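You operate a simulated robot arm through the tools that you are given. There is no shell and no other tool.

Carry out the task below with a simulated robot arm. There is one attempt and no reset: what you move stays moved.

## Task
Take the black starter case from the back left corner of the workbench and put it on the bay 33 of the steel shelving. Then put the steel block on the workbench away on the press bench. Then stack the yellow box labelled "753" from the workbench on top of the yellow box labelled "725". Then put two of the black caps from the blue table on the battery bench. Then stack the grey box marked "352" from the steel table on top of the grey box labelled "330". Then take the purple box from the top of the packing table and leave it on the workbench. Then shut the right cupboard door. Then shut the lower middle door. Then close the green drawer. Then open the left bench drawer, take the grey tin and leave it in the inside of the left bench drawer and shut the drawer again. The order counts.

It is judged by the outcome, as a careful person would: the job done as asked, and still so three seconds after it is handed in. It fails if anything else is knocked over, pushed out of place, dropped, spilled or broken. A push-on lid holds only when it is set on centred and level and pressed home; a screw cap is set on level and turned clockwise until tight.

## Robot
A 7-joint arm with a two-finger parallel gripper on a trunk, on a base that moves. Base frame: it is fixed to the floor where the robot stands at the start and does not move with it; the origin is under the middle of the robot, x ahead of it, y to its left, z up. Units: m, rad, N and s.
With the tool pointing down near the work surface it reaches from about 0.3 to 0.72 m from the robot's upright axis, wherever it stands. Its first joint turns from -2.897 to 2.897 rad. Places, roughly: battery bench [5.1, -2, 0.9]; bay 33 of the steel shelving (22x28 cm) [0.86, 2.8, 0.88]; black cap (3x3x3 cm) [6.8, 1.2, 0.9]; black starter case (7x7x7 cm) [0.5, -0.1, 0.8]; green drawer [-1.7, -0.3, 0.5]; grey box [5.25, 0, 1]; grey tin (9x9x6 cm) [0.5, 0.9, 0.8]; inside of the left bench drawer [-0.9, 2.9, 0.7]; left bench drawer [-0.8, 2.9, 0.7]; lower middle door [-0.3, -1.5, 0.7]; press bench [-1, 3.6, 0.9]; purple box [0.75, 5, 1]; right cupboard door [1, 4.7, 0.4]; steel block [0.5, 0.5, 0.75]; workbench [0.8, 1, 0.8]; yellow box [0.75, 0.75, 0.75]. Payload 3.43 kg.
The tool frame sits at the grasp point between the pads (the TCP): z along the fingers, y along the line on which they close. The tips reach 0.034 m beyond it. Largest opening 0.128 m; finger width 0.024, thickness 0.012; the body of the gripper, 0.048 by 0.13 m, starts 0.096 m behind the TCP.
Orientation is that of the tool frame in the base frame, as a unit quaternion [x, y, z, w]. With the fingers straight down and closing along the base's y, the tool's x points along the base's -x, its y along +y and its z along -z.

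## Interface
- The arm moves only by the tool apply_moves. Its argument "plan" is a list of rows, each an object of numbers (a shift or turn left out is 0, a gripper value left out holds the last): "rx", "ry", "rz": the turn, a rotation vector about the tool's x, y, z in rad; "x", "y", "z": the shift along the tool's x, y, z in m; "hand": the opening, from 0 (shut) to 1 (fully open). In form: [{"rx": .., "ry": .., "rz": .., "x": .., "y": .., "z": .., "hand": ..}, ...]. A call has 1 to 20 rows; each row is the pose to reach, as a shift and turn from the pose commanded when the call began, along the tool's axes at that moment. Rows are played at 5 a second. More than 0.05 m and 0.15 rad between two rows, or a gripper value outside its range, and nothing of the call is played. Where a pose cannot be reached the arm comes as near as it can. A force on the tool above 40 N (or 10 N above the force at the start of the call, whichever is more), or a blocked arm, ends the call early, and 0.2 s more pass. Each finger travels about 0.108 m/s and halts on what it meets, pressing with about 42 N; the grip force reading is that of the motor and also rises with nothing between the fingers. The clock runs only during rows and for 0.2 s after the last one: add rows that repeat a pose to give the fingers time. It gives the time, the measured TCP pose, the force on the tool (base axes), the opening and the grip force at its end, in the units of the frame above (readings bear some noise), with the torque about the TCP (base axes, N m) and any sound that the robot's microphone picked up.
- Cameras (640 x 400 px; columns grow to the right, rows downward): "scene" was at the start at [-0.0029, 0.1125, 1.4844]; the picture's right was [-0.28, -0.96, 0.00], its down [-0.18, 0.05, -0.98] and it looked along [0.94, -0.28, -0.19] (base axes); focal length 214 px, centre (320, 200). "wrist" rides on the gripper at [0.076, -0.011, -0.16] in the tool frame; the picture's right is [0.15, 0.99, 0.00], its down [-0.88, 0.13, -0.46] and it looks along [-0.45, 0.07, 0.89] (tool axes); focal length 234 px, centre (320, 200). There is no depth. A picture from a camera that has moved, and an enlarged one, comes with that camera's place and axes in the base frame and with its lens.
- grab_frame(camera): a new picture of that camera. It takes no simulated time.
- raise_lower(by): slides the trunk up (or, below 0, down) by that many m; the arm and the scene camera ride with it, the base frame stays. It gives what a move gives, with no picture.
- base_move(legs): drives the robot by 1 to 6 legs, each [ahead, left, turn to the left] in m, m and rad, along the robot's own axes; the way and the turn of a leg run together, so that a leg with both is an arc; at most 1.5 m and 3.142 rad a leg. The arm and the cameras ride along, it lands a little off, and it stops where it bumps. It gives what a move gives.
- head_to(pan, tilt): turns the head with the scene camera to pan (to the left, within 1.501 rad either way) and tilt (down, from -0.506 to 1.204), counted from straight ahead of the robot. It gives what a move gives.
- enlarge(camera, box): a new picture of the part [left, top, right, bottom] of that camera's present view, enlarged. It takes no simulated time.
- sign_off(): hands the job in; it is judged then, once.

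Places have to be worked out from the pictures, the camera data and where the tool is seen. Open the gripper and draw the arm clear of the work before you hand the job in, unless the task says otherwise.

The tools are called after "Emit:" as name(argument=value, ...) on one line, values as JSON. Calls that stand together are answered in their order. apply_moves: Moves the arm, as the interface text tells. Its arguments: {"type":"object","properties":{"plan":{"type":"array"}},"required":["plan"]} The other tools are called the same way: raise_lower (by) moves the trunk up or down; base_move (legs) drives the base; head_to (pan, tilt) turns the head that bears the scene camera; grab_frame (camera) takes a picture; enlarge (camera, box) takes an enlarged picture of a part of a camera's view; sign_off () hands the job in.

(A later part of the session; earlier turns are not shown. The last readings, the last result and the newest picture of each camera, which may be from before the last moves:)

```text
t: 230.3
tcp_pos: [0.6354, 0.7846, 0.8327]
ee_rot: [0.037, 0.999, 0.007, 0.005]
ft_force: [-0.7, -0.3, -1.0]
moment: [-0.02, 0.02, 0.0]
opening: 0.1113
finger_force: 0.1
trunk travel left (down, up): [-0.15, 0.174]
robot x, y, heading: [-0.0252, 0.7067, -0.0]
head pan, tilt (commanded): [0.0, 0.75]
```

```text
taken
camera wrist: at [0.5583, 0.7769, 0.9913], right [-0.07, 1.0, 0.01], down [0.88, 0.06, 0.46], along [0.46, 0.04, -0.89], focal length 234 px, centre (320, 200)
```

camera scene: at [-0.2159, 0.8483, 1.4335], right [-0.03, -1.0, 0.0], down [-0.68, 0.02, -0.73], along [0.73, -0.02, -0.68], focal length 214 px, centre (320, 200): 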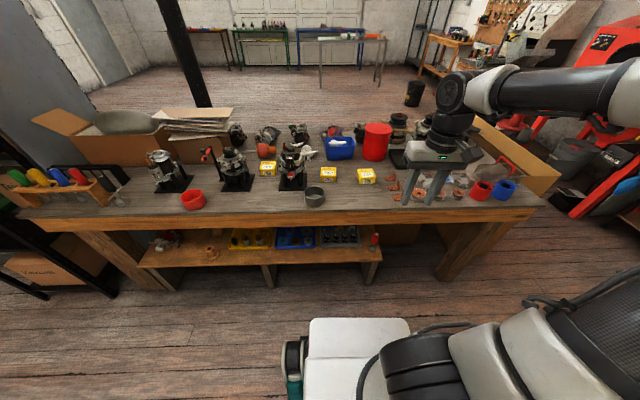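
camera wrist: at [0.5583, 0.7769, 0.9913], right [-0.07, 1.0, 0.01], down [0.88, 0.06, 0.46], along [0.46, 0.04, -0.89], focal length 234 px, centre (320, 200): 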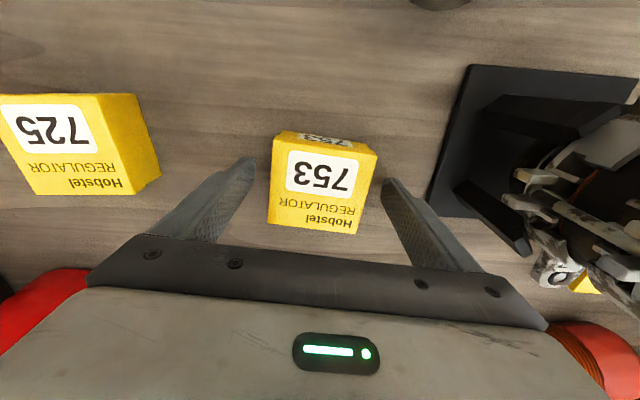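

The box is between the fingers with room on both sides. I close the gripper.

Emit:
apply_moves(plan=[{"hand": 0.65}, {"hand": 0.55}, {"hand": 0.5}, {"hand": 0.5}, {"hand": 0.5}])

Emit:
grab_frame(camera="wrist")

```text
t: 231.5
tcp_pos: [0.6349, 0.7837, 0.8326]
ee_rot: [0.037, 0.999, 0.006, 0.004]
ft_force: [0.1, -0.2, 0.4]
moment: [-0.07, 0.04, 0.05]
opening: 0.0742
finger_force: 42.5
trunk travel left (down, up): [-0.15, 0.174]
robot x, y, heading: [-0.0202, 0.7099, -0.003]
head pan, tilt (commanded): [0.0, 0.75]
```

```text
taken
camera wrist: at [0.5582, 0.7768, 0.9915], right [-0.07, 1.0, 0.01], down [0.88, 0.06, 0.46], along [0.46, 0.04, -0.89], focal length 234 px, centre (320, 200)
```

wrist: 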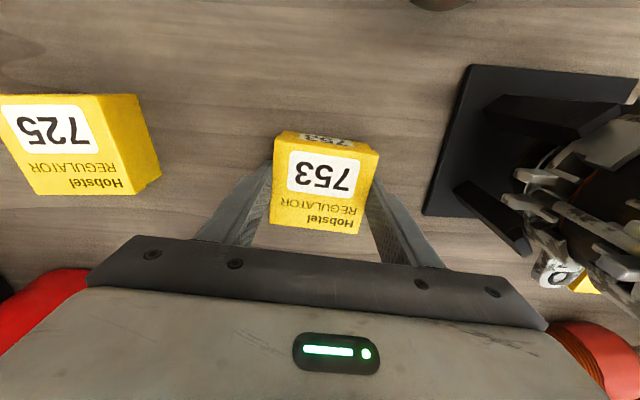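

Gripped at 7.4 cm. I lift the box 0.13 m straight up and check that it comes whole.

Emit:
apply_moves(plan=[{"z": -0.015}, {"z": -0.04}, {"z": -0.07}, {"z": -0.1}, {"z": -0.13}, {"z": -0.13}])

Emit:
grab_frame(camera="wrist")

Emit:
enlarge(camera="scene", box=[260, 120, 440, 260])

```text
t: 232.9
tcp_pos: [0.6339, 0.785, 0.9641]
ee_rot: [0.037, 0.999, 0.006, 0.003]
ft_force: [-0.4, 0.5, -0.7]
moment: [0.03, -0.01, -0.05]
opening: 0.074
finger_force: 41.8
trunk travel left (down, up): [-0.15, 0.174]
robot x, y, heading: [-0.0235, 0.7058, -0.004]
head pan, tilt (commanded): [0.0, 0.75]
```

```text
taken
camera wrist: at [0.5567, 0.7771, 1.1225], right [-0.07, 1.0, 0.01], down [0.88, 0.06, 0.46], along [0.46, 0.04, -0.89], focal length 234 px, centre (320, 200)
```

wrist: 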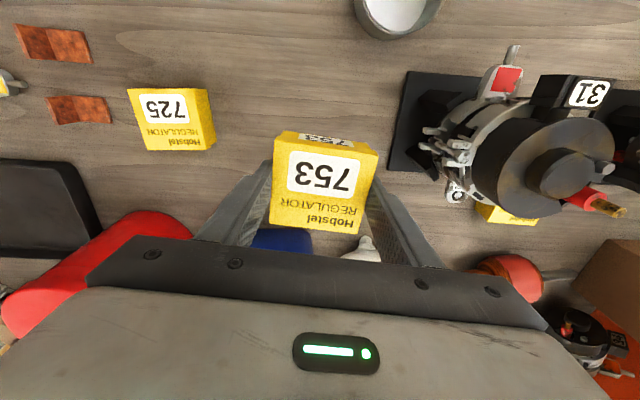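

```text
2.86 times, centred on (350, 190) of scene
camera zoom: at [-0.0305, 0.8452, 1.4335], right [0.0, -1.0, 0.0], down [-0.68, 0.0, -0.73], along [0.73, 0.0, -0.68], focal length 613 px, centre (234, 229)
```

zoom: 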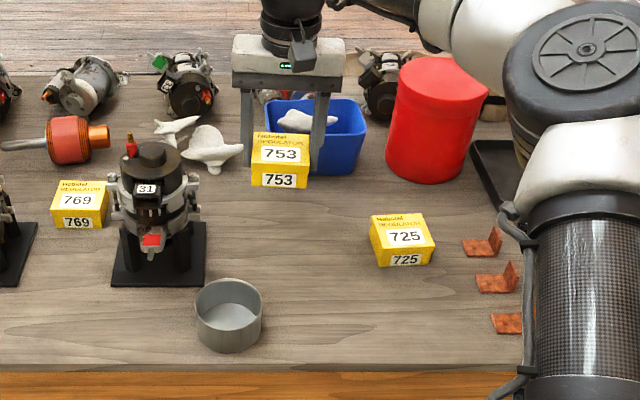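

The box came up whole and level. I move it sideways above 725 and turn it to match that box's yaw.

Emit:
apply_moves(plan=[{"x": 0.001, "y": -0.03, "rz": -0.02}, {"x": 0.003, "y": -0.06, "rz": -0.04}, {"x": 0.004, "y": -0.09, "rz": -0.06}, {"x": 0.006, "y": -0.12, "rz": -0.08}, {"x": 0.007, "y": -0.15, "rz": -0.1}, {"x": 0.0084, "y": -0.1821, "rz": -0.12}, {"x": 0.0084, "y": -0.1821, "rz": -0.12}])

Emit:
enlarge(camera="scene", box=[300, 140, 440, 240])

Emit:
grab_frame(camera="wrist")

```text
t: 234.5
tcp_pos: [0.6125, 0.601, 0.9602]
ee_rot: [-0.023, 1.0, 0.006, 0.005]
ft_force: [-0.7, 0.0, -0.5]
moment: [-0.01, -0.03, -0.03]
opening: 0.0743
finger_force: 41.9
trunk travel left (down, up): [-0.15, 0.174]
robot x, y, heading: [-0.0201, 0.7088, -0.003]
head pan, tilt (commanded): [0.0, 0.75]
```

```text
4.00 times, centred on (370, 190) of scene
camera zoom: at [-0.0304, 0.8451, 1.4335], right [0.0, -1.0, 0.0], down [-0.68, 0.0, -0.73], along [0.73, 0.0, -0.68], focal length 858 px, centre (120, 240)
```

zoom: 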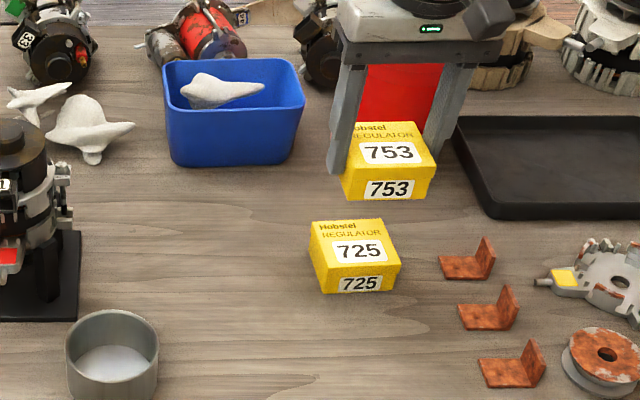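

```text
taken
camera wrist: at [0.536, 0.5838, 1.1192], right [-0.19, 0.98, 0.01], down [0.87, 0.17, 0.47], along [0.45, 0.1, -0.89], focal length 234 px, centre (320, 200)
```

wrist: 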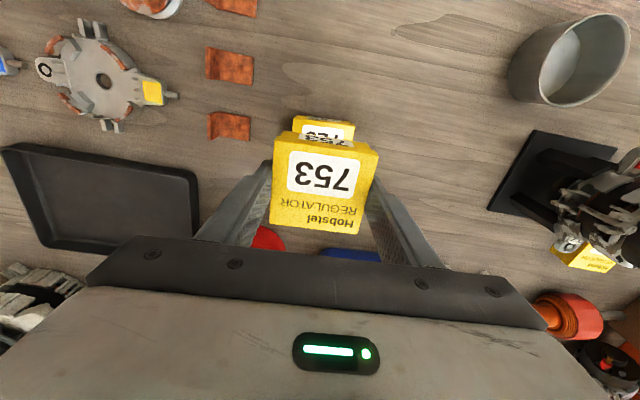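

Held box and 725 look nearly in line. I zoom the wrist view to compare the two boxes' edges more exactly.

Emit:
enlarge(camera="wrist", box=[240, 90, 400, 240])

```text
2.67 times, centred on (320, 165) of wrist
camera zoom: at [0.536, 0.5838, 1.1192], right [-0.19, 0.98, 0.01], down [0.87, 0.17, 0.47], along [0.45, 0.1, -0.89], focal length 624 px, centre (320, 293)
```

zoom: 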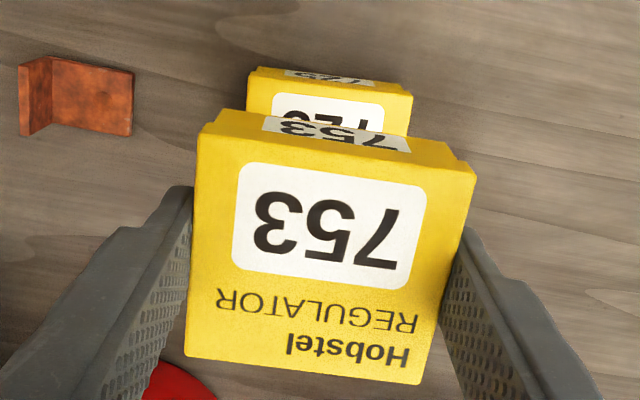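

The wrist view gives offsets of only ~2 mm and 0.02 rad. I correct these and lower to about 1 cm above 725.

Emit:
apply_moves(plan=[{"x": -0.002, "y": 0.0015, "rz": -0.02, "z": 0.02}, {"x": -0.002, "y": 0.0015, "rz": -0.02, "z": 0.045}, {"x": -0.002, "y": 0.0015, "rz": -0.02, "z": 0.065}, {"x": -0.002, "y": 0.0015, "rz": -0.02, "z": 0.075}, {"x": -0.002, "y": 0.0015, "rz": -0.02, "z": 0.075}])

Emit:
enlarge(camera="scene", box=[320, 150, 420, 220])

Emit:
enlarge(camera="wrist", box=[240, 90, 400, 240])

```text
t: 235.7
tcp_pos: [0.6145, 0.603, 0.8871]
ee_rot: [-0.033, 0.999, 0.005, 0.005]
ft_force: [0.6, 1.0, -1.7]
moment: [-0.02, 0.0, -0.03]
opening: 0.0739
finger_force: 41.7
trunk travel left (down, up): [-0.15, 0.174]
robot x, y, heading: [-0.0246, 0.7066, -0.004]
head pan, tilt (commanded): [0.0, 0.75]
```

```text
5.71 times, centred on (370, 185) of scene
camera zoom: at [-0.0304, 0.8452, 1.4335], right [0.0, -1.0, 0.0], down [-0.68, 0.0, -0.73], along [0.73, 0.0, -0.68], focal length 1226 px, centre (34, 286)
```

zoom: 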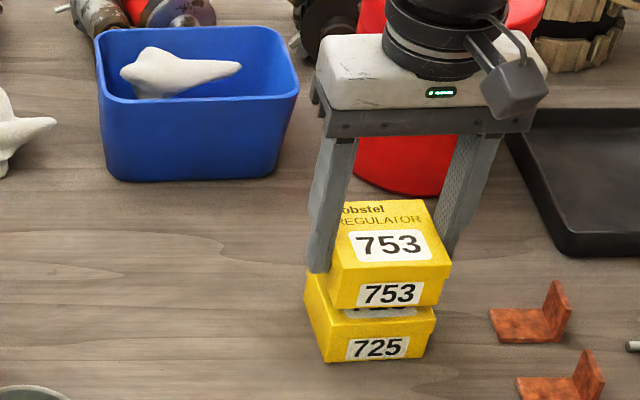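

```text
2.67 times, centred on (320, 165) of wrist
camera zoom: at [0.5391, 0.5866, 1.0451], right [-0.21, 0.98, 0.01], down [0.87, 0.18, 0.47], along [0.45, 0.11, -0.89], focal length 624 px, centre (320, 293)
```

zoom: 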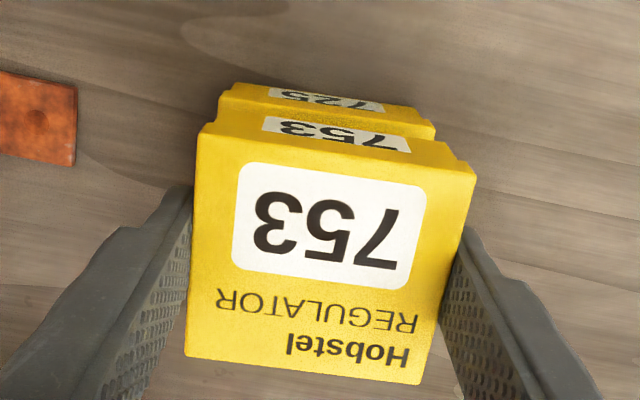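

Alignment looks good with a small gap left. I lower the last centimetre in small steps.

Emit:
apply_moves(plan=[{"z": 0.003}, {"z": 0.006}, {"z": 0.009}, {"z": 0.011}, {"z": 0.011}])

```text
t: 236.9
tcp_pos: [0.6147, 0.6046, 0.8739]
ee_rot: [-0.033, 0.999, 0.006, 0.005]
ft_force: [0.9, 0.3, -0.3]
moment: [0.0, 0.01, -0.01]
opening: 0.074
finger_force: 41.5
trunk travel left (down, up): [-0.15, 0.174]
robot x, y, heading: [-0.0203, 0.7038, 0.003]
head pan, tilt (commanded): [0.0, 0.75]
```

No force yet at z=0.874; I lower another 3 mm.

Emit:
apply_moves(plan=[{"z": 0.0015}, {"z": 0.003}, {"z": 0.003}])

Emit:
enlarge(camera="scene", box=[320, 150, 420, 220])

```text
t: 237.7
tcp_pos: [0.614, 0.6049, 0.8725]
ee_rot: [-0.032, 0.999, 0.005, 0.006]
ft_force: [0.4, -2.0, 13.7]
moment: [-0.64, 0.28, -0.02]
opening: 0.0743
finger_force: 43.0
trunk travel left (down, up): [-0.15, 0.174]
robot x, y, heading: [-0.0224, 0.708, -0.005]
head pan, tilt (commanded): [0.0, 0.75]
```

```text
5.71 times, centred on (370, 185) of scene
camera zoom: at [-0.0316, 0.8453, 1.4337], right [0.0, -1.0, 0.0], down [-0.68, 0.0, -0.73], along [0.73, 0.0, -0.68], focal length 1226 px, centre (34, 286)
```

zoom: 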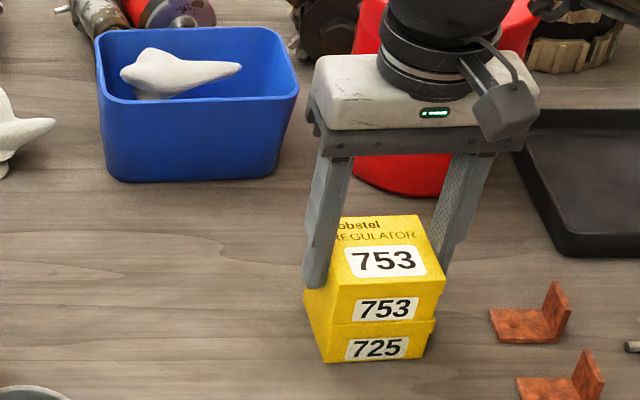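

Contact at 14 N and the boxes sit flush. I ease off a millimetre, open the gripper, and rise straight up.

Emit:
apply_moves(plan=[{"z": -0.0015}, {"z": -0.0015, "hand": 0.62}, {"z": -0.0015, "hand": 0.68}, {"z": -0.0015, "hand": 0.78}, {"z": -0.0015, "hand": 0.8}, {"z": -0.0015}])

Emit:
apply_moves(plan=[{"z": -0.02}, {"z": -0.05}, {"z": -0.09}, {"z": -0.13}, {"z": -0.17}, {"z": -0.19}, {"z": -0.19}])

Emit:
enlarge(camera="scene", box=[320, 150, 420, 220])

Emit:
grab_frame(camera="wrist")

```text
t: 239.1
tcp_pos: [0.6138, 0.6061, 0.8731]
ee_rot: [-0.033, 0.999, 0.006, 0.004]
ft_force: [-0.3, 0.6, -0.6]
moment: [0.0, 0.0, -0.01]
opening: 0.1024
finger_force: 0.1
trunk travel left (down, up): [-0.15, 0.174]
robot x, y, heading: [-0.0189, 0.707, -0.001]
head pan, tilt (commanded): [0.0, 0.75]
```

```text
t: 240.7
tcp_pos: [0.6128, 0.6023, 1.0632]
ee_rot: [-0.033, 0.999, 0.005, 0.003]
ft_force: [0.7, -0.2, 0.4]
moment: [0.03, 0.03, 0.03]
opening: 0.1022
finger_force: 0.1
trunk travel left (down, up): [-0.15, 0.174]
robot x, y, heading: [-0.0204, 0.7063, -0.002]
head pan, tilt (commanded): [0.0, 0.75]
```

```text
5.71 times, centred on (370, 185) of scene
camera zoom: at [-0.0305, 0.8452, 1.4335], right [0.0, -1.0, 0.0], down [-0.68, 0.0, -0.73], along [0.73, 0.0, -0.68], focal length 1226 px, centre (34, 286)
```

zoom: 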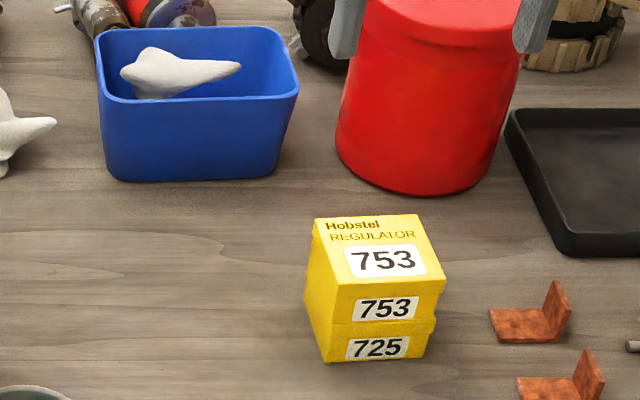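

```text
taken
camera wrist: at [0.5375, 0.5857, 1.2214], right [-0.21, 0.98, 0.01], down [0.87, 0.18, 0.47], along [0.45, 0.11, -0.89], focal length 234 px, centre (320, 200)
```

wrist: 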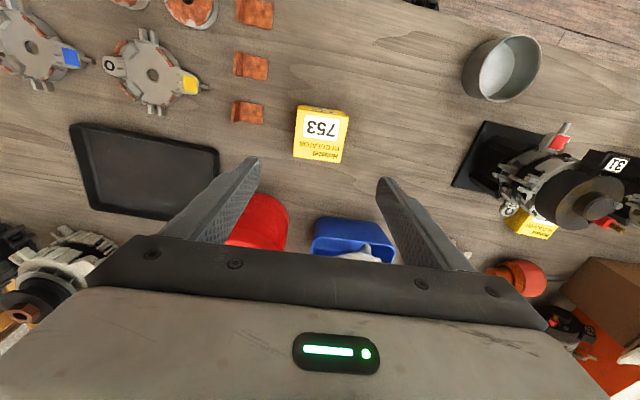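

753 sits squarely on 725. Next are the caps on the far blue table. I tuck the arm, back off, and turn right to look for a path around the right end of the bench.

Emit:
apply_moves(plan=[{"x": 0.04, "y": 0.02, "rz": 0.01}, {"x": 0.08, "y": 0.04, "rz": 0.02}, {"x": 0.12, "y": 0.05, "rz": 0.03}, {"x": 0.16, "y": 0.06, "rz": 0.04}, {"x": 0.2, "y": 0.07, "rz": 0.05}, {"x": 0.22, "y": 0.08, "rz": 0.06}, {"x": 0.22, "y": 0.08, "rz": 0.06}])

Emit:
base_move(legs=[[-0.35, 0, 0], [0, 0, -1.57]])

Emit:
head_to(pan=0.4, tilt=0.35)

Emit:
grab_frame(camera="scene")

```text
t: 242.3
tcp_pos: [0.3873, 0.6686, 1.0596]
ee_rot: [-0.004, 1.0, 0.005, 0.004]
ft_force: [-0.6, -0.5, -0.2]
moment: [0.02, -0.02, -0.03]
opening: 0.1025
finger_force: 0.1
trunk travel left (down, up): [-0.15, 0.174]
robot x, y, heading: [-0.0222, 0.7053, -0.003]
head pan, tilt (commanded): [0.0, 0.75]
```

```text
t: 248.5
tcp_pos: [-0.4003, 0.2971, 1.0605]
ee_rot: [0.701, 0.713, 0.0, 0.007]
ft_force: [-0.1, 1.0, 0.2]
moment: [0.01, 0.0, 0.01]
opening: 0.1025
finger_force: 0.0
trunk travel left (down, up): [-0.15, 0.174]
robot x, y, heading: [-0.3686, 0.7056, -1.556]
head pan, tilt (commanded): [0.0, 0.75]
```

```text
t: 249.4
tcp_pos: [-0.3993, 0.2971, 1.0601]
ee_rot: [0.701, 0.713, 0.001, 0.007]
ft_force: [-0.2, 0.2, -0.4]
moment: [-0.03, -0.01, -0.01]
opening: 0.1023
finger_force: 0.0
trunk travel left (down, up): [-0.15, 0.174]
robot x, y, heading: [-0.3701, 0.709, -1.557]
head pan, tilt (commanded): [0.4, 0.351]
```

```text
taken
camera scene: at [-0.1935, 0.7111, 1.4691], right [-0.92, -0.4, 0.0], down [-0.14, 0.32, -0.94], along [0.37, -0.86, -0.34], focal length 214 px, centre (320, 200)
```

scene: 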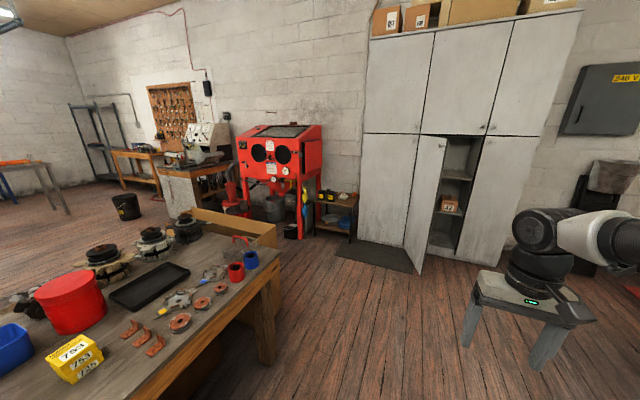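

The way round the right end of the bench leads between the cardboard box (y≈-0.5) and the red cabinet (y≈-1.5); the grey cupboard's lower middle door stands open at about (-0.33, -1.39). I drive to that corridor and turn to face +x.

Emit:
base_move(legs=[[1.0, 0, 0], [0, 0, 1.557], [0, -0.6, 0]])

Emit:
head_to(pan=0.0, tilt=0.45)

Emit:
grab_frame(camera="scene")

```text
t: 264.2
tcp_pos: [0.0531, -0.9273, 1.0588]
ee_rot: [0.0, 1.0, 0.005, 0.004]
ft_force: [0.9, 0.1, -0.1]
moment: [0.0, 0.0, 0.0]
opening: 0.1023
finger_force: 0.0
trunk travel left (down, up): [-0.15, 0.174]
robot x, y, heading: [-0.3573, -0.8872, -0.005]
head pan, tilt (commanded): [0.4, 0.351]
```

```text
t: 265.1
tcp_pos: [0.0525, -0.9284, 1.06]
ee_rot: [0.0, 1.0, 0.005, 0.004]
ft_force: [-0.8, -0.3, -0.4]
moment: [0.01, 0.0, -0.01]
opening: 0.1024
finger_force: 0.0
trunk travel left (down, up): [-0.15, 0.174]
robot x, y, heading: [-0.3554, -0.8893, -0.009]
head pan, tilt (commanded): [0.0, 0.45]
```

```text
taken
camera scene: at [-0.3554, -0.7483, 1.46], right [-0.01, -1.0, 0.0], down [-0.44, 0.0, -0.9], along [0.9, -0.01, -0.44], focal length 214 px, centre (320, 200)
```

scene: 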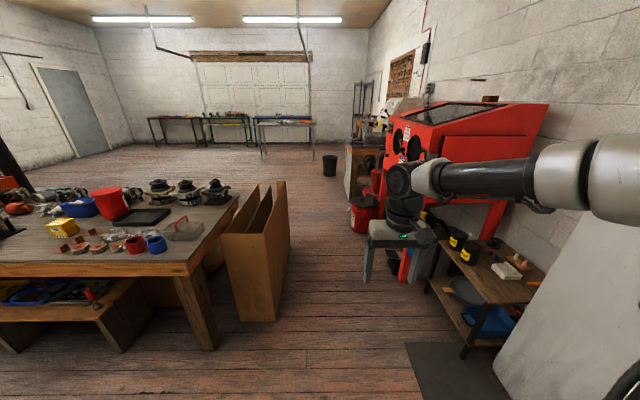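

The corridor between the cardboard box (right side y≈-0.475) and the red bin (left side y≈-1.13 at x≈1.85) is passable at y≈-0.83. I shift left slightly, drive ahead through it, then veer left into the open floor.

Emit:
base_move(legs=[[0, 0.06, 0.009], [1.4, 0, 0], [0.6, 0.05, 0], [1.2, 0.9, 0]])

Emit:
head_to(pan=0.15, tilt=0.3)

Emit:
grab_frame(camera="scene")

```text
t: 275.4
tcp_pos: [1.9856, -0.8268, 1.0604]
ee_rot: [0.002, 1.0, 0.005, 0.004]
ft_force: [-0.6, -0.9, 0.0]
moment: [0.01, -0.02, -0.05]
opening: 0.1024
finger_force: 0.0
trunk travel left (down, up): [-0.15, 0.174]
robot x, y, heading: [1.5758, -0.7839, -0.007]
head pan, tilt (commanded): [0.0, 0.45]
stopped in leg 3: the robot was blocked; the commanded pose is now the measured one
```

```text
t: 276.1
tcp_pos: [1.9852, -0.8277, 1.0597]
ee_rot: [0.002, 1.0, 0.005, 0.005]
ft_force: [-0.2, 0.4, 0.1]
moment: [0.02, 0.0, -0.03]
opening: 0.1025
finger_force: 0.1
trunk travel left (down, up): [-0.15, 0.174]
robot x, y, heading: [1.5729, -0.7854, -0.007]
head pan, tilt (commanded): [0.15, 0.3]
```

```text
taken
camera scene: at [1.5783, -0.633, 1.4738], right [0.14, -0.99, 0.0], down [-0.29, -0.04, -0.96], along [0.95, 0.13, -0.3], focal length 214 px, centre (320, 200)
```

scene: 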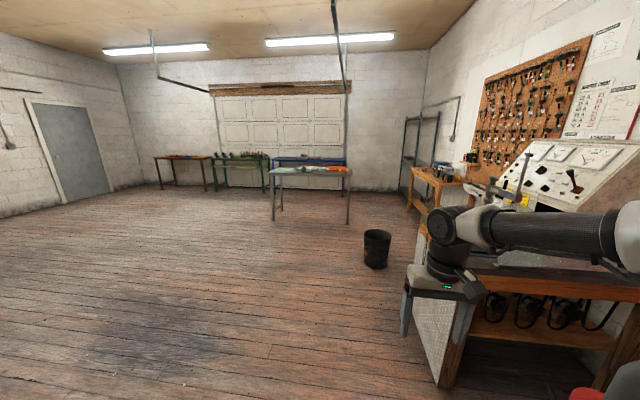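

The base was blocked at (1.57, -0.785), probably by the red bin on the right. I look down to the right to see what it touches.

Emit:
head_to(pan=-0.7, tilt=1.0)

Emit:
grab_frame(camera="scene")

Emit:
grab_frame(camera="wrist")

```text
t: 277.3
tcp_pos: [1.9858, -0.8265, 1.0592]
ee_rot: [0.002, 1.0, 0.005, 0.005]
ft_force: [-0.3, -1.0, -0.9]
moment: [0.0, 0.01, -0.02]
opening: 0.1026
finger_force: 0.1
trunk travel left (down, up): [-0.15, 0.174]
robot x, y, heading: [1.576, -0.7813, -0.015]
head pan, tilt (commanded): [-0.7, 1.0]
```

```text
taken
camera scene: at [1.5387, -0.6913, 1.4144], right [-0.65, -0.76, 0.0], down [-0.64, 0.55, -0.54], along [0.41, -0.35, -0.84], focal length 214 px, centre (320, 200)
```

scene: 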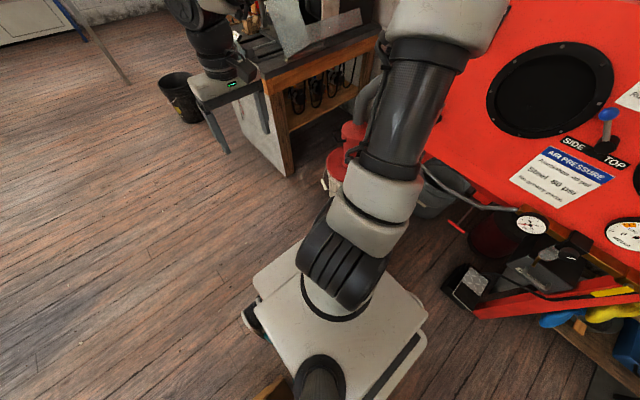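

```text
taken
camera wrist: at [1.9089, -0.8393, 1.2181], right [-0.14, 0.99, 0.01], down [0.88, 0.12, 0.47], along [0.46, 0.08, -0.89], focal length 234 px, centre (320, 200)
```

wrist: 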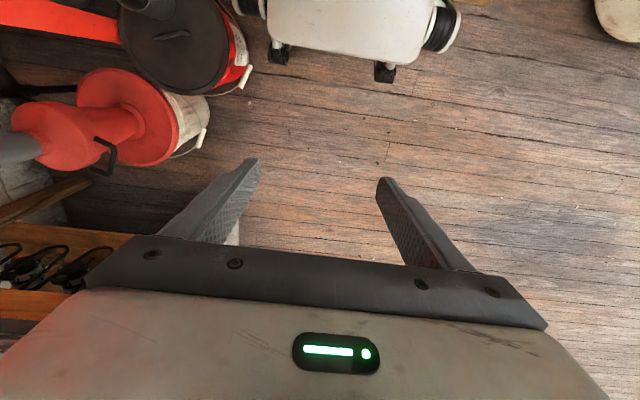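

The robot's right front corner touches the red lidded bin, which still stands. I move straight left away from it, then ahead and left into the open floor.

Emit:
base_move(legs=[[0, 0.3, 0.01], [1.3, 0.6, 0]])

Emit:
head_to(pan=0.1, tilt=0.3)

Emit:
grab_frame(camera="scene")

```text
t: 278.8
tcp_pos: [1.9879, -0.7668, 1.0606]
ee_rot: [-0.003, 1.0, 0.005, 0.005]
ft_force: [0.0, 0.8, -0.1]
moment: [0.02, -0.01, -0.01]
opening: 0.1024
finger_force: 0.0
trunk travel left (down, up): [-0.15, 0.174]
robot x, y, heading: [1.5801, -0.7319, -0.004]
head pan, tilt (commanded): [-0.7, 1.0]
stopped in leg 1: the robot was blocked; the commanded pose is now the measured one
```

```text
t: 279.9
tcp_pos: [1.9878, -0.7663, 1.0602]
ee_rot: [-0.003, 1.0, 0.005, 0.005]
ft_force: [-0.5, -0.4, 0.3]
moment: [0.0, 0.0, 0.03]
opening: 0.1024
finger_force: 0.1
trunk travel left (down, up): [-0.15, 0.174]
robot x, y, heading: [1.5776, -0.7315, -0.002]
head pan, tilt (commanded): [0.099, 0.3]
```

```text
taken
camera scene: at [1.58, -0.5812, 1.4738], right [0.1, -1.0, 0.0], down [-0.29, -0.03, -0.96], along [0.95, 0.09, -0.3], focal length 214 px, centre (320, 200)
```

scene: 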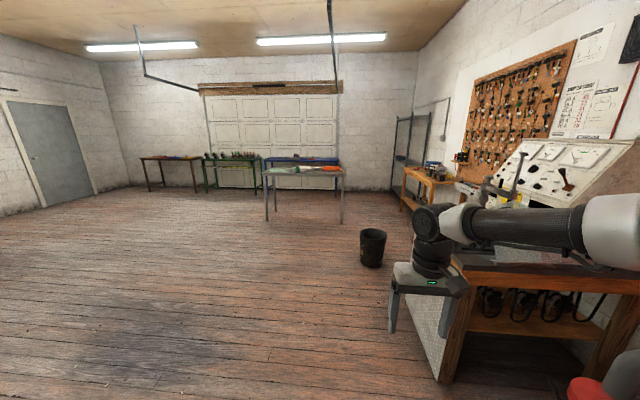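

It was blocked on the left too after 5 cm. I look left and down.

Emit:
head_to(pan=1.45, tilt=1.0)

Emit:
grab_frame(camera="scene")

```text
t: 281.4
tcp_pos: [1.9885, -0.767, 1.059]
ee_rot: [-0.003, 1.0, 0.005, 0.005]
ft_force: [0.3, -0.8, -0.8]
moment: [-0.02, -0.03, 0.02]
opening: 0.1023
finger_force: 0.1
trunk travel left (down, up): [-0.15, 0.174]
robot x, y, heading: [1.5793, -0.7302, -0.003]
head pan, tilt (commanded): [1.45, 1.0]
```

```text
taken
camera scene: at [1.4956, -0.521, 1.4144], right [0.99, -0.12, 0.0], down [-0.1, -0.83, -0.54], along [0.07, 0.54, -0.84], focal length 214 px, centre (320, 200)
```

scene: 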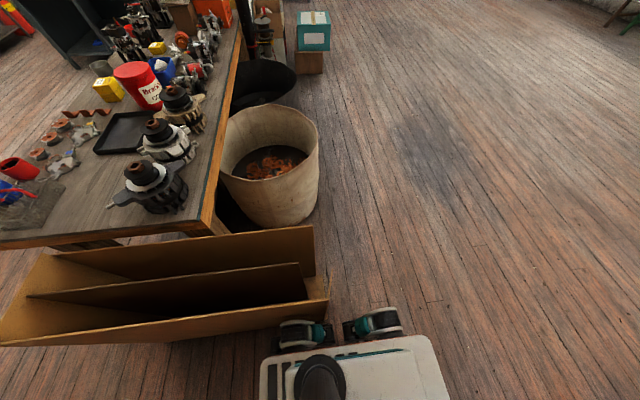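

The cardboard box reaches to x≈1.55 and my left rear wheel touches its side. I shift 2 cm right, go straight ahead past both the box and the bin, and only then veer left.

Emit:
base_move(legs=[[0, -0.02, 0], [0.5, 0, 0], [0.9, 0.7, 0]])

Emit:
head_to(pan=0.1, tilt=0.3)

Emit:
grab_frame(camera="scene")

```text
t: 291.6
tcp_pos: [3.3776, -0.0669, 1.0604]
ee_rot: [-0.015, 1.0, 0.005, 0.005]
ft_force: [-0.4, -0.4, 0.0]
moment: [0.02, 0.01, 0.0]
opening: 0.1023
finger_force: 0.0
trunk travel left (down, up): [-0.15, 0.174]
robot x, y, heading: [2.9655, -0.0392, 0.024]
head pan, tilt (commanded): [1.45, 1.0]
```

```text
t: 293.1
tcp_pos: [3.377, -0.0672, 1.0596]
ee_rot: [-0.016, 1.0, 0.005, 0.005]
ft_force: [-0.2, -0.5, 0.2]
moment: [-0.01, -0.03, 0.02]
opening: 0.1025
finger_force: 0.1
trunk travel left (down, up): [-0.15, 0.174]
robot x, y, heading: [2.9667, -0.0401, 0.02]
head pan, tilt (commanded): [0.099, 0.3]
```

```text
taken
camera scene: at [2.9651, 0.1092, 1.4738], right [0.12, -0.99, 0.0], down [-0.29, -0.04, -0.96], along [0.95, 0.12, -0.3], focal length 214 px, centre (320, 200)
```

scene: 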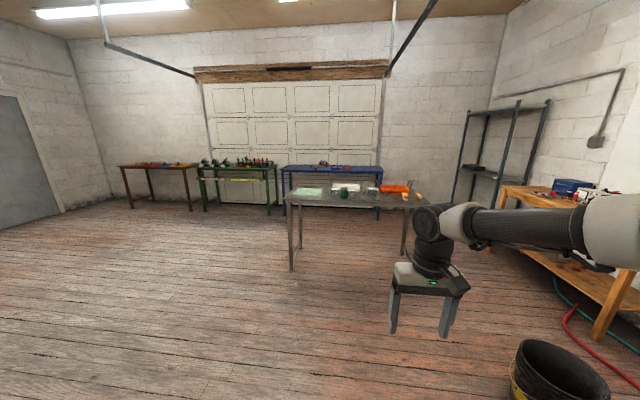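

I'm in the open floor. The steel table is ahead (x≈5), the blue table behind it, the battery bench to the right. I zoom on the tables.

Emit:
enlarge(camera="scene", box=[180, 140, 440, 280])

Emit:
enlarge(camera="scene", box=[470, 150, 640, 300])

```text
2.46 times, centred on (310, 210) of scene
camera zoom: at [2.9651, 0.1092, 1.4738], right [0.12, -0.99, 0.0], down [-0.29, -0.04, -0.96], along [0.95, 0.12, -0.3], focal length 528 px, centre (345, 175)
```

zoom: 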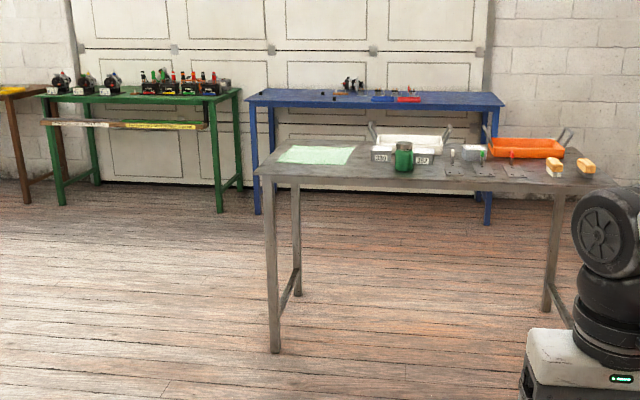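

```text
2.67 times, centred on (555, 225) of scene
camera zoom: at [2.9651, 0.1092, 1.4738], right [0.12, -0.99, 0.0], down [-0.29, -0.04, -0.96], along [0.95, 0.12, -0.3], focal length 572 px, centre (-307, 133)
```

zoom: 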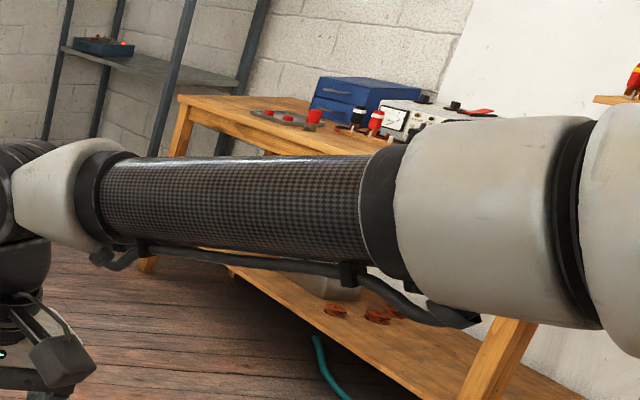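

I drive around the left side of the steel table toward the blue table.

Emit:
base_move(legs=[[0.8, 1.15, -0.02], [1.4, 0.1, 0], [0.6, 0, 0]])

Emit:
head_to(pan=0.0, tilt=0.5)

Emit:
grab_frame(camera="scene")

Emit:
grab_frame(camera="wrist")

```text
t: 314.1
tcp_pos: [6.1723, 1.1827, 1.0584]
ee_rot: [-0.004, 1.0, 0.005, 0.006]
ft_force: [0.0, 0.4, -0.1]
moment: [0.0, 0.02, -0.01]
opening: 0.1022
finger_force: 0.0
trunk travel left (down, up): [-0.15, 0.174]
robot x, y, heading: [5.7645, 1.2255, -0.002]
head pan, tilt (commanded): [0.099, 0.3]
```

```text
t: 314.9
tcp_pos: [6.1726, 1.1827, 1.0605]
ee_rot: [-0.004, 1.0, 0.005, 0.006]
ft_force: [-0.3, -0.2, 0.8]
moment: [0.03, -0.01, 0.0]
opening: 0.1023
finger_force: 0.0
trunk travel left (down, up): [-0.15, 0.174]
robot x, y, heading: [5.7618, 1.2182, -0.002]
head pan, tilt (commanded): [0.0, 0.499]
```

```text
taken
camera scene: at [5.7625, 1.3588, 1.4555], right [0.0, -1.0, 0.0], down [-0.48, 0.0, -0.88], along [0.88, 0.0, -0.48], focal length 214 px, centre (320, 200)
```

scene: 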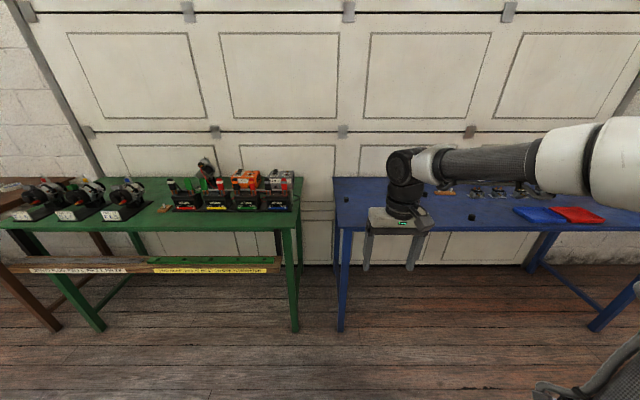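

```text
taken
camera wrist: at [6.0964, 1.1701, 1.2183], right [-0.15, 0.99, 0.01], down [0.88, 0.13, 0.47], along [0.46, 0.08, -0.88], focal length 234 px, centre (320, 200)
```

wrist: 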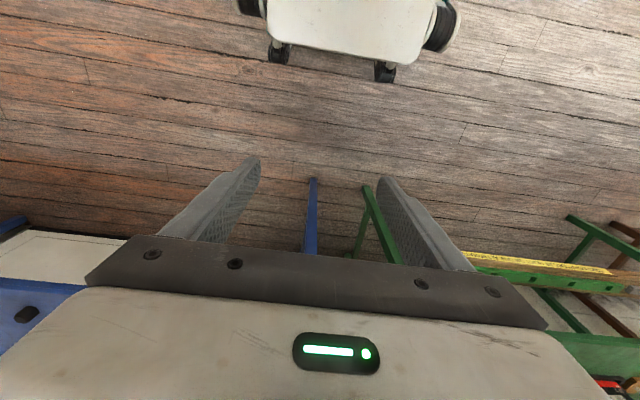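

I zoom on the blue table to find the black caps.

Emit:
enlarge(camera="scene", box=[325, 160, 485, 260])

Emit:
enlarge(camera="scene", box=[440, 160, 640, 260])

```text
4.00 times, centred on (405, 210) of scene
camera zoom: at [5.7625, 1.3588, 1.4555], right [0.0, -1.0, 0.0], down [-0.48, 0.0, -0.88], along [0.88, 0.0, -0.48], focal length 858 px, centre (-20, 160)
```

zoom: 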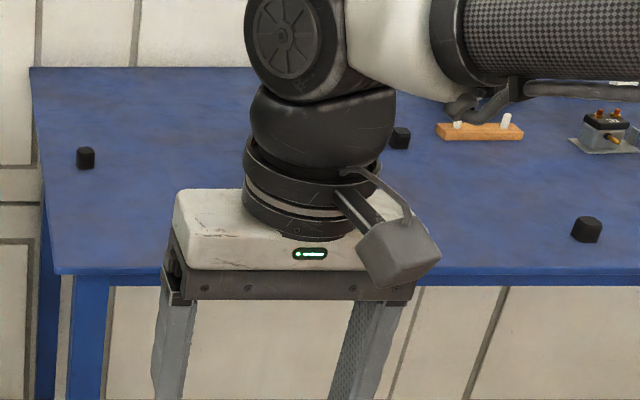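

```text
3.20 times, centred on (540, 210) of scene
camera zoom: at [5.7625, 1.3588, 1.4555], right [0.0, -1.0, 0.0], down [-0.48, 0.0, -0.88], along [0.88, 0.0, -0.48], focal length 686 px, centre (-384, 168)
```

zoom: 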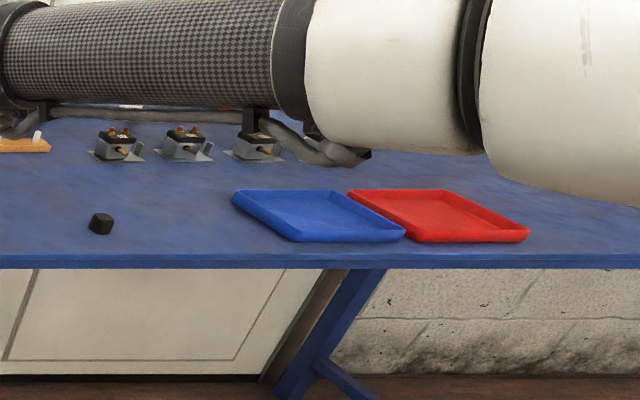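

Three caps are visible: A ≈(6.79, 1.21), B ≈(6.85, 0.76), C ≈(6.61, 0.64) on the table at z≈0.88. I take A first: I move up to the table.

Emit:
base_move(legs=[[0.37, 0, 0]])

Emit:
apply_moves(plan=[{"x": -0.04, "hand": 0.55}, {"x": -0.08}, {"x": -0.12}, {"x": -0.16, "y": 0.01}, {"x": -0.2, "y": 0.02}, {"x": -0.2, "y": 0.02}])

Emit:
grab_frame(camera="wrist")

Emit:
grab_frame(camera="scene")

```text
t: 317.2
tcp_pos: [6.5445, 1.1874, 1.059]
ee_rot: [-0.007, 1.0, 0.005, 0.005]
ft_force: [-0.6, 0.8, -0.4]
moment: [-0.01, 0.0, 0.0]
opening: 0.1021
finger_force: 0.1
trunk travel left (down, up): [-0.15, 0.174]
robot x, y, heading: [6.1378, 1.2169, 0.004]
head pan, tilt (commanded): [0.0, 0.499]
```

```text
t: 318.6
tcp_pos: [6.7448, 1.2101, 1.0611]
ee_rot: [-0.007, 1.0, 0.005, 0.004]
ft_force: [0.3, 0.7, 0.0]
moment: [-0.01, 0.06, -0.01]
opening: 0.0702
finger_force: 0.0
trunk travel left (down, up): [-0.15, 0.174]
robot x, y, heading: [6.1322, 1.2206, 0.008]
head pan, tilt (commanded): [0.0, 0.499]
```

```text
taken
camera wrist: at [6.6688, 1.1954, 1.2203], right [-0.16, 0.99, 0.01], down [0.87, 0.14, 0.47], along [0.46, 0.08, -0.89], focal length 234 px, centre (320, 200)
```

wrist: 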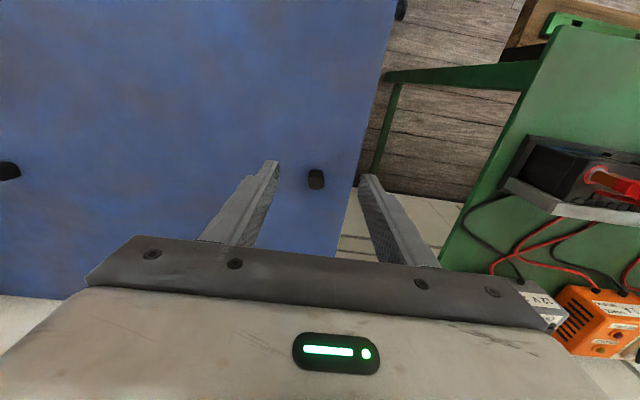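

```text
taken
camera scene: at [6.1331, 1.3597, 1.4554], right [0.01, -1.0, 0.0], down [-0.48, 0.0, -0.88], along [0.88, 0.0, -0.48], focal length 214 px, centre (320, 200)
```

scene: 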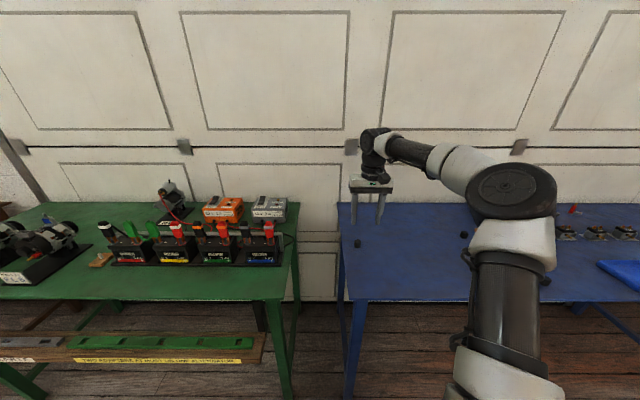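

Cap A is at (6.803, 1.213), centre z≈0.895. I move over it and go down to just above it for a check.

Emit:
apply_moves(plan=[{"x": -0.03, "y": 0.001}, {"x": -0.058, "y": 0.002, "z": 0.01}, {"x": -0.058, "y": 0.002, "z": 0.05}, {"x": -0.058, "y": 0.002, "z": 0.08}, {"x": -0.058, "y": 0.002, "z": 0.1}, {"x": -0.058, "y": 0.002, "z": 0.1}])

Emit:
enlarge(camera="wrist", box=[220, 100, 420, 225])

```text
t: 320.0
tcp_pos: [6.8025, 1.213, 0.9616]
ee_rot: [-0.007, 1.0, 0.006, 0.006]
ft_force: [0.2, 0.0, -0.4]
moment: [-0.02, -0.02, 0.03]
opening: 0.0704
finger_force: 0.1
trunk travel left (down, up): [-0.15, 0.174]
robot x, y, heading: [6.1402, 1.2161, 0.009]
head pan, tilt (commanded): [0.0, 0.499]
```

```text
3.20 times, centred on (320, 162) of wrist
camera zoom: at [6.7266, 1.1996, 1.1198], right [-0.16, 0.99, 0.01], down [0.87, 0.14, 0.47], along [0.46, 0.08, -0.88], focal length 749 px, centre (320, 320)
```

zoom: 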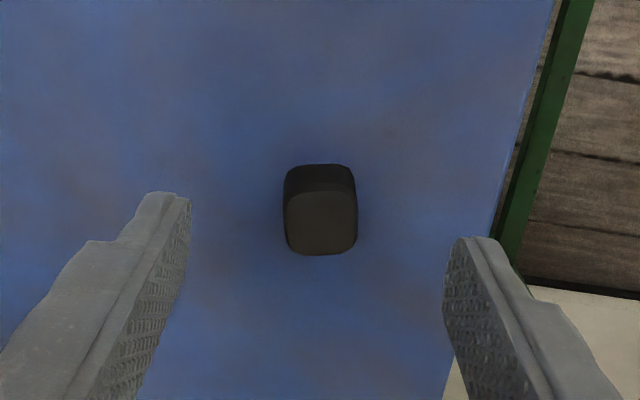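

The cap is well centred. I descend 4 cm and close on it.

Emit:
apply_moves(plan=[{"x": -0.002, "y": 0.001, "z": 0.015}, {"x": -0.002, "y": 0.001, "z": 0.03}, {"x": -0.002, "y": 0.001, "z": 0.04}, {"x": -0.002, "y": 0.001, "z": 0.04}])

Emit:
apply_moves(plan=[{"hand": 0.35}, {"hand": 0.2}, {"hand": 0.12}, {"hand": 0.12}, {"hand": 0.12}])

Emit:
enlarge(camera="wrist", box=[220, 100, 420, 225])

```text
t: 321.0
tcp_pos: [6.8056, 1.215, 0.9206]
ee_rot: [-0.007, 1.0, 0.006, 0.006]
ft_force: [0.2, -0.4, 0.2]
moment: [0.04, 0.02, 0.01]
opening: 0.0706
finger_force: 0.1
trunk travel left (down, up): [-0.15, 0.174]
robot x, y, heading: [6.1331, 1.2218, 0.003]
head pan, tilt (commanded): [0.0, 0.499]
```

```text
t: 322.2
tcp_pos: [6.8056, 1.2155, 0.9213]
ee_rot: [-0.007, 1.0, 0.006, 0.005]
ft_force: [0.0, -0.5, -0.2]
moment: [-0.01, 0.0, 0.0]
opening: 0.024
finger_force: 42.1
trunk travel left (down, up): [-0.15, 0.174]
robot x, y, heading: [6.1357, 1.2194, 0.002]
head pan, tilt (commanded): [0.0, 0.499]
```

```text
3.20 times, centred on (320, 162) of wrist
camera zoom: at [6.7295, 1.2015, 1.0798], right [-0.16, 0.99, 0.01], down [0.87, 0.14, 0.47], along [0.46, 0.08, -0.88], focal length 749 px, centre (320, 320)
```

zoom: 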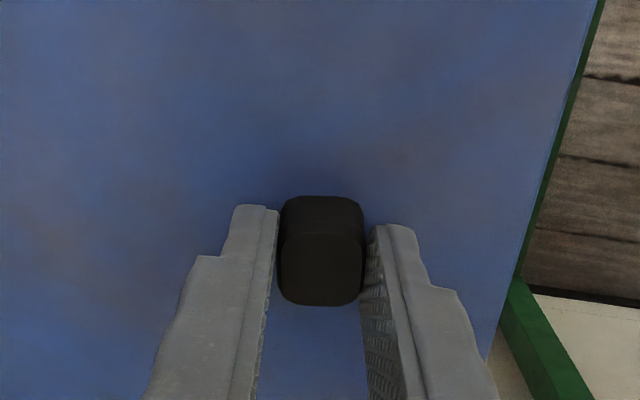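

The cap is gripped (24 mm wide). I lift it and pull the arm in.

Emit:
apply_moves(plan=[{"z": -0.02}, {"z": -0.06}, {"z": -0.1}, {"z": -0.14}, {"z": -0.15, "x": 0.04}, {"z": -0.15, "x": 0.08}, {"z": -0.15, "x": 0.12}, {"z": -0.15, "x": 0.16}, {"z": -0.15, "x": 0.2}, {"z": -0.15, "x": 0.24}, {"z": -0.15, "x": 0.25}])

Emit:
grab_frame(camera="wrist")

Emit:
head_to(pan=-0.9, tilt=0.4)

Emit:
grab_frame(camera="scene")

```text
t: 324.6
tcp_pos: [6.5555, 1.2087, 1.0692]
ee_rot: [-0.007, 1.0, 0.005, 0.005]
ft_force: [0.2, -0.3, -0.1]
moment: [0.03, 0.01, 0.0]
opening: 0.0226
finger_force: 42.5
trunk travel left (down, up): [-0.15, 0.174]
robot x, y, heading: [6.1364, 1.219, 0.008]
head pan, tilt (commanded): [0.0, 0.499]
```

```text
taken
camera wrist: at [6.4781, 1.195, 1.2286], right [-0.16, 0.99, 0.01], down [0.87, 0.14, 0.47], along [0.46, 0.08, -0.89], focal length 234 px, centre (320, 200)
```

wrist: 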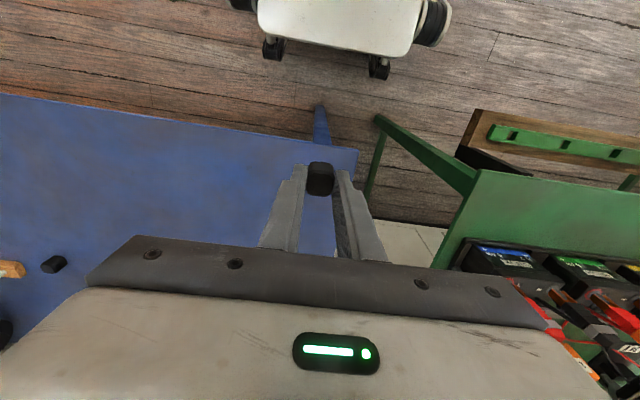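

```text
t: 325.8
tcp_pos: [6.5546, 1.2091, 1.0705]
ee_rot: [-0.007, 1.0, 0.006, 0.006]
ft_force: [1.0, 0.3, -0.4]
moment: [-0.01, 0.0, -0.01]
opening: 0.0226
finger_force: 41.6
trunk travel left (down, up): [-0.15, 0.174]
robot x, y, heading: [6.134, 1.2194, 0.006]
head pan, tilt (commanded): [-0.901, 0.4]
```

```text
taken
camera scene: at [6.0999, 1.2869, 1.4646], right [-0.78, -0.63, 0.0], down [-0.24, 0.3, -0.92], along [0.58, -0.72, -0.39], focal length 214 px, centre (320, 200)
```

scene: 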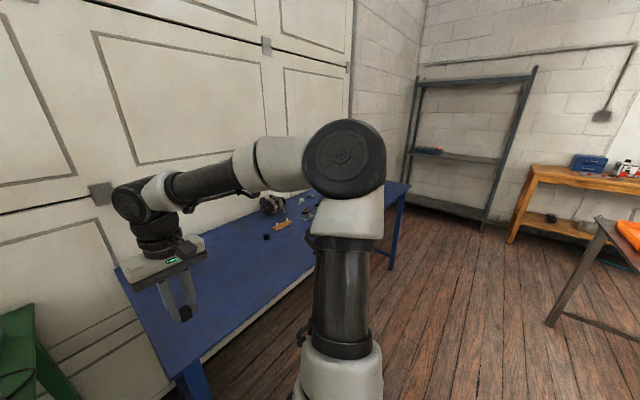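

Cap held. I back off slightly and drive sideways (world -y) between the steel and blue tables toward the battery bench.

Emit:
base_move(legs=[[-0.08, 0, 0], [0, -1.4, 0], [0, -0.75, 0]])

Emit:
head_to(pan=-0.9, tilt=0.5)

Emit:
grab_frame(camera="scene")

```text
t: 347.6
tcp_pos: [6.4655, -0.9793, 1.0701]
ee_rot: [0.006, 1.0, 0.005, 0.005]
ft_force: [-0.7, 0.7, -1.2]
moment: [-0.01, 0.02, -0.02]
opening: 0.0224
finger_force: 42.1
trunk travel left (down, up): [-0.15, 0.174]
robot x, y, heading: [6.0444, -0.9574, -0.016]
head pan, tilt (commanded): [-0.901, 0.4]
```

```text
t: 348.2
tcp_pos: [6.4662, -0.9789, 1.071]
ee_rot: [0.005, 1.0, 0.005, 0.005]
ft_force: [-0.1, -0.7, 0.8]
moment: [0.01, 0.03, 0.01]
opening: 0.0227
finger_force: 42.1
trunk travel left (down, up): [-0.15, 0.174]
robot x, y, heading: [6.045, -0.9559, -0.02]
head pan, tilt (commanded): [-0.901, 0.499]
```

```text
taken
camera scene: at [6.0112, -0.8884, 1.4555], right [-0.79, -0.61, 0.0], down [-0.29, 0.38, -0.88], along [0.53, -0.7, -0.48], focal length 214 px, centre (320, 200)
```

scene: 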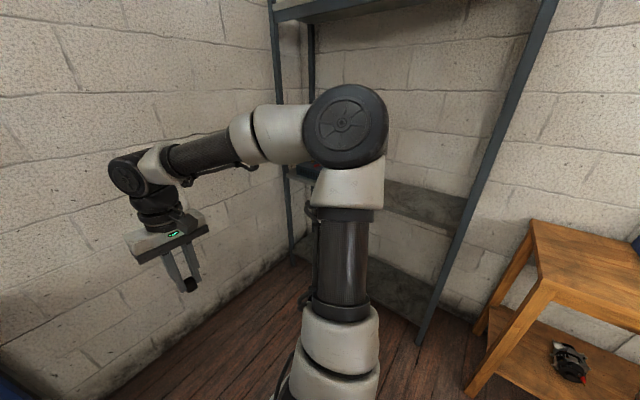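

The battery bench's left front corner is near (5.73, -1.71), top z≈0.88. I turn to face it (world -y) and move over in front of it.

Emit:
base_move(legs=[[0, 0, -1.551], [0.22, -0.75, 0]])

Emit:
head_to(pan=0.0, tilt=0.6)

Emit:
grab_frame(camera="scene")

Emit:
grab_frame(camera="wrist")

```text
t: 359.8
tcp_pos: [5.2643, -1.5787, 1.0703]
ee_rot: [0.713, 0.701, 0.0, 0.007]
ft_force: [0.0, 0.9, -0.1]
moment: [0.01, -0.01, -0.01]
opening: 0.0225
finger_force: 42.2
trunk travel left (down, up): [-0.15, 0.174]
robot x, y, heading: [5.2873, -1.1607, -1.595]
head pan, tilt (commanded): [-0.901, 0.499]
```

```text
t: 361.0
tcp_pos: [5.2651, -1.5796, 1.0695]
ee_rot: [0.713, 0.702, 0.0, 0.008]
ft_force: [0.0, -0.3, -0.8]
moment: [0.0, 0.0, 0.0]
opening: 0.0226
finger_force: 42.4
trunk travel left (down, up): [-0.15, 0.174]
robot x, y, heading: [5.2899, -1.1639, -1.594]
head pan, tilt (commanded): [0.0, 0.6]
```

```text
taken
camera scene: at [5.4276, -1.1626, 1.4464], right [-1.0, 0.03, 0.0], down [0.01, 0.56, -0.83], along [-0.02, -0.82, -0.56], focal length 214 px, centre (320, 200)
```

scene: 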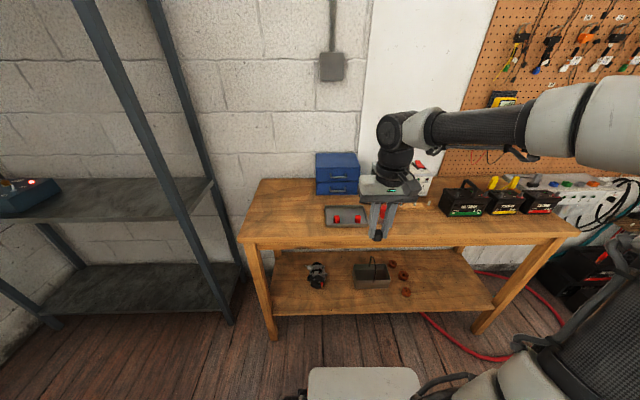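

```text
taken
camera wrist: at [5.2542, -1.5012, 1.2288], right [0.99, 0.13, 0.01], down [0.11, -0.88, 0.47], along [0.07, -0.46, -0.89], focal length 234 px, centre (320, 200)
```

wrist: 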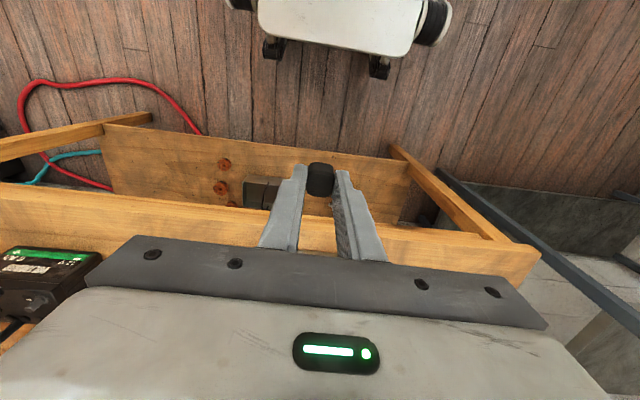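

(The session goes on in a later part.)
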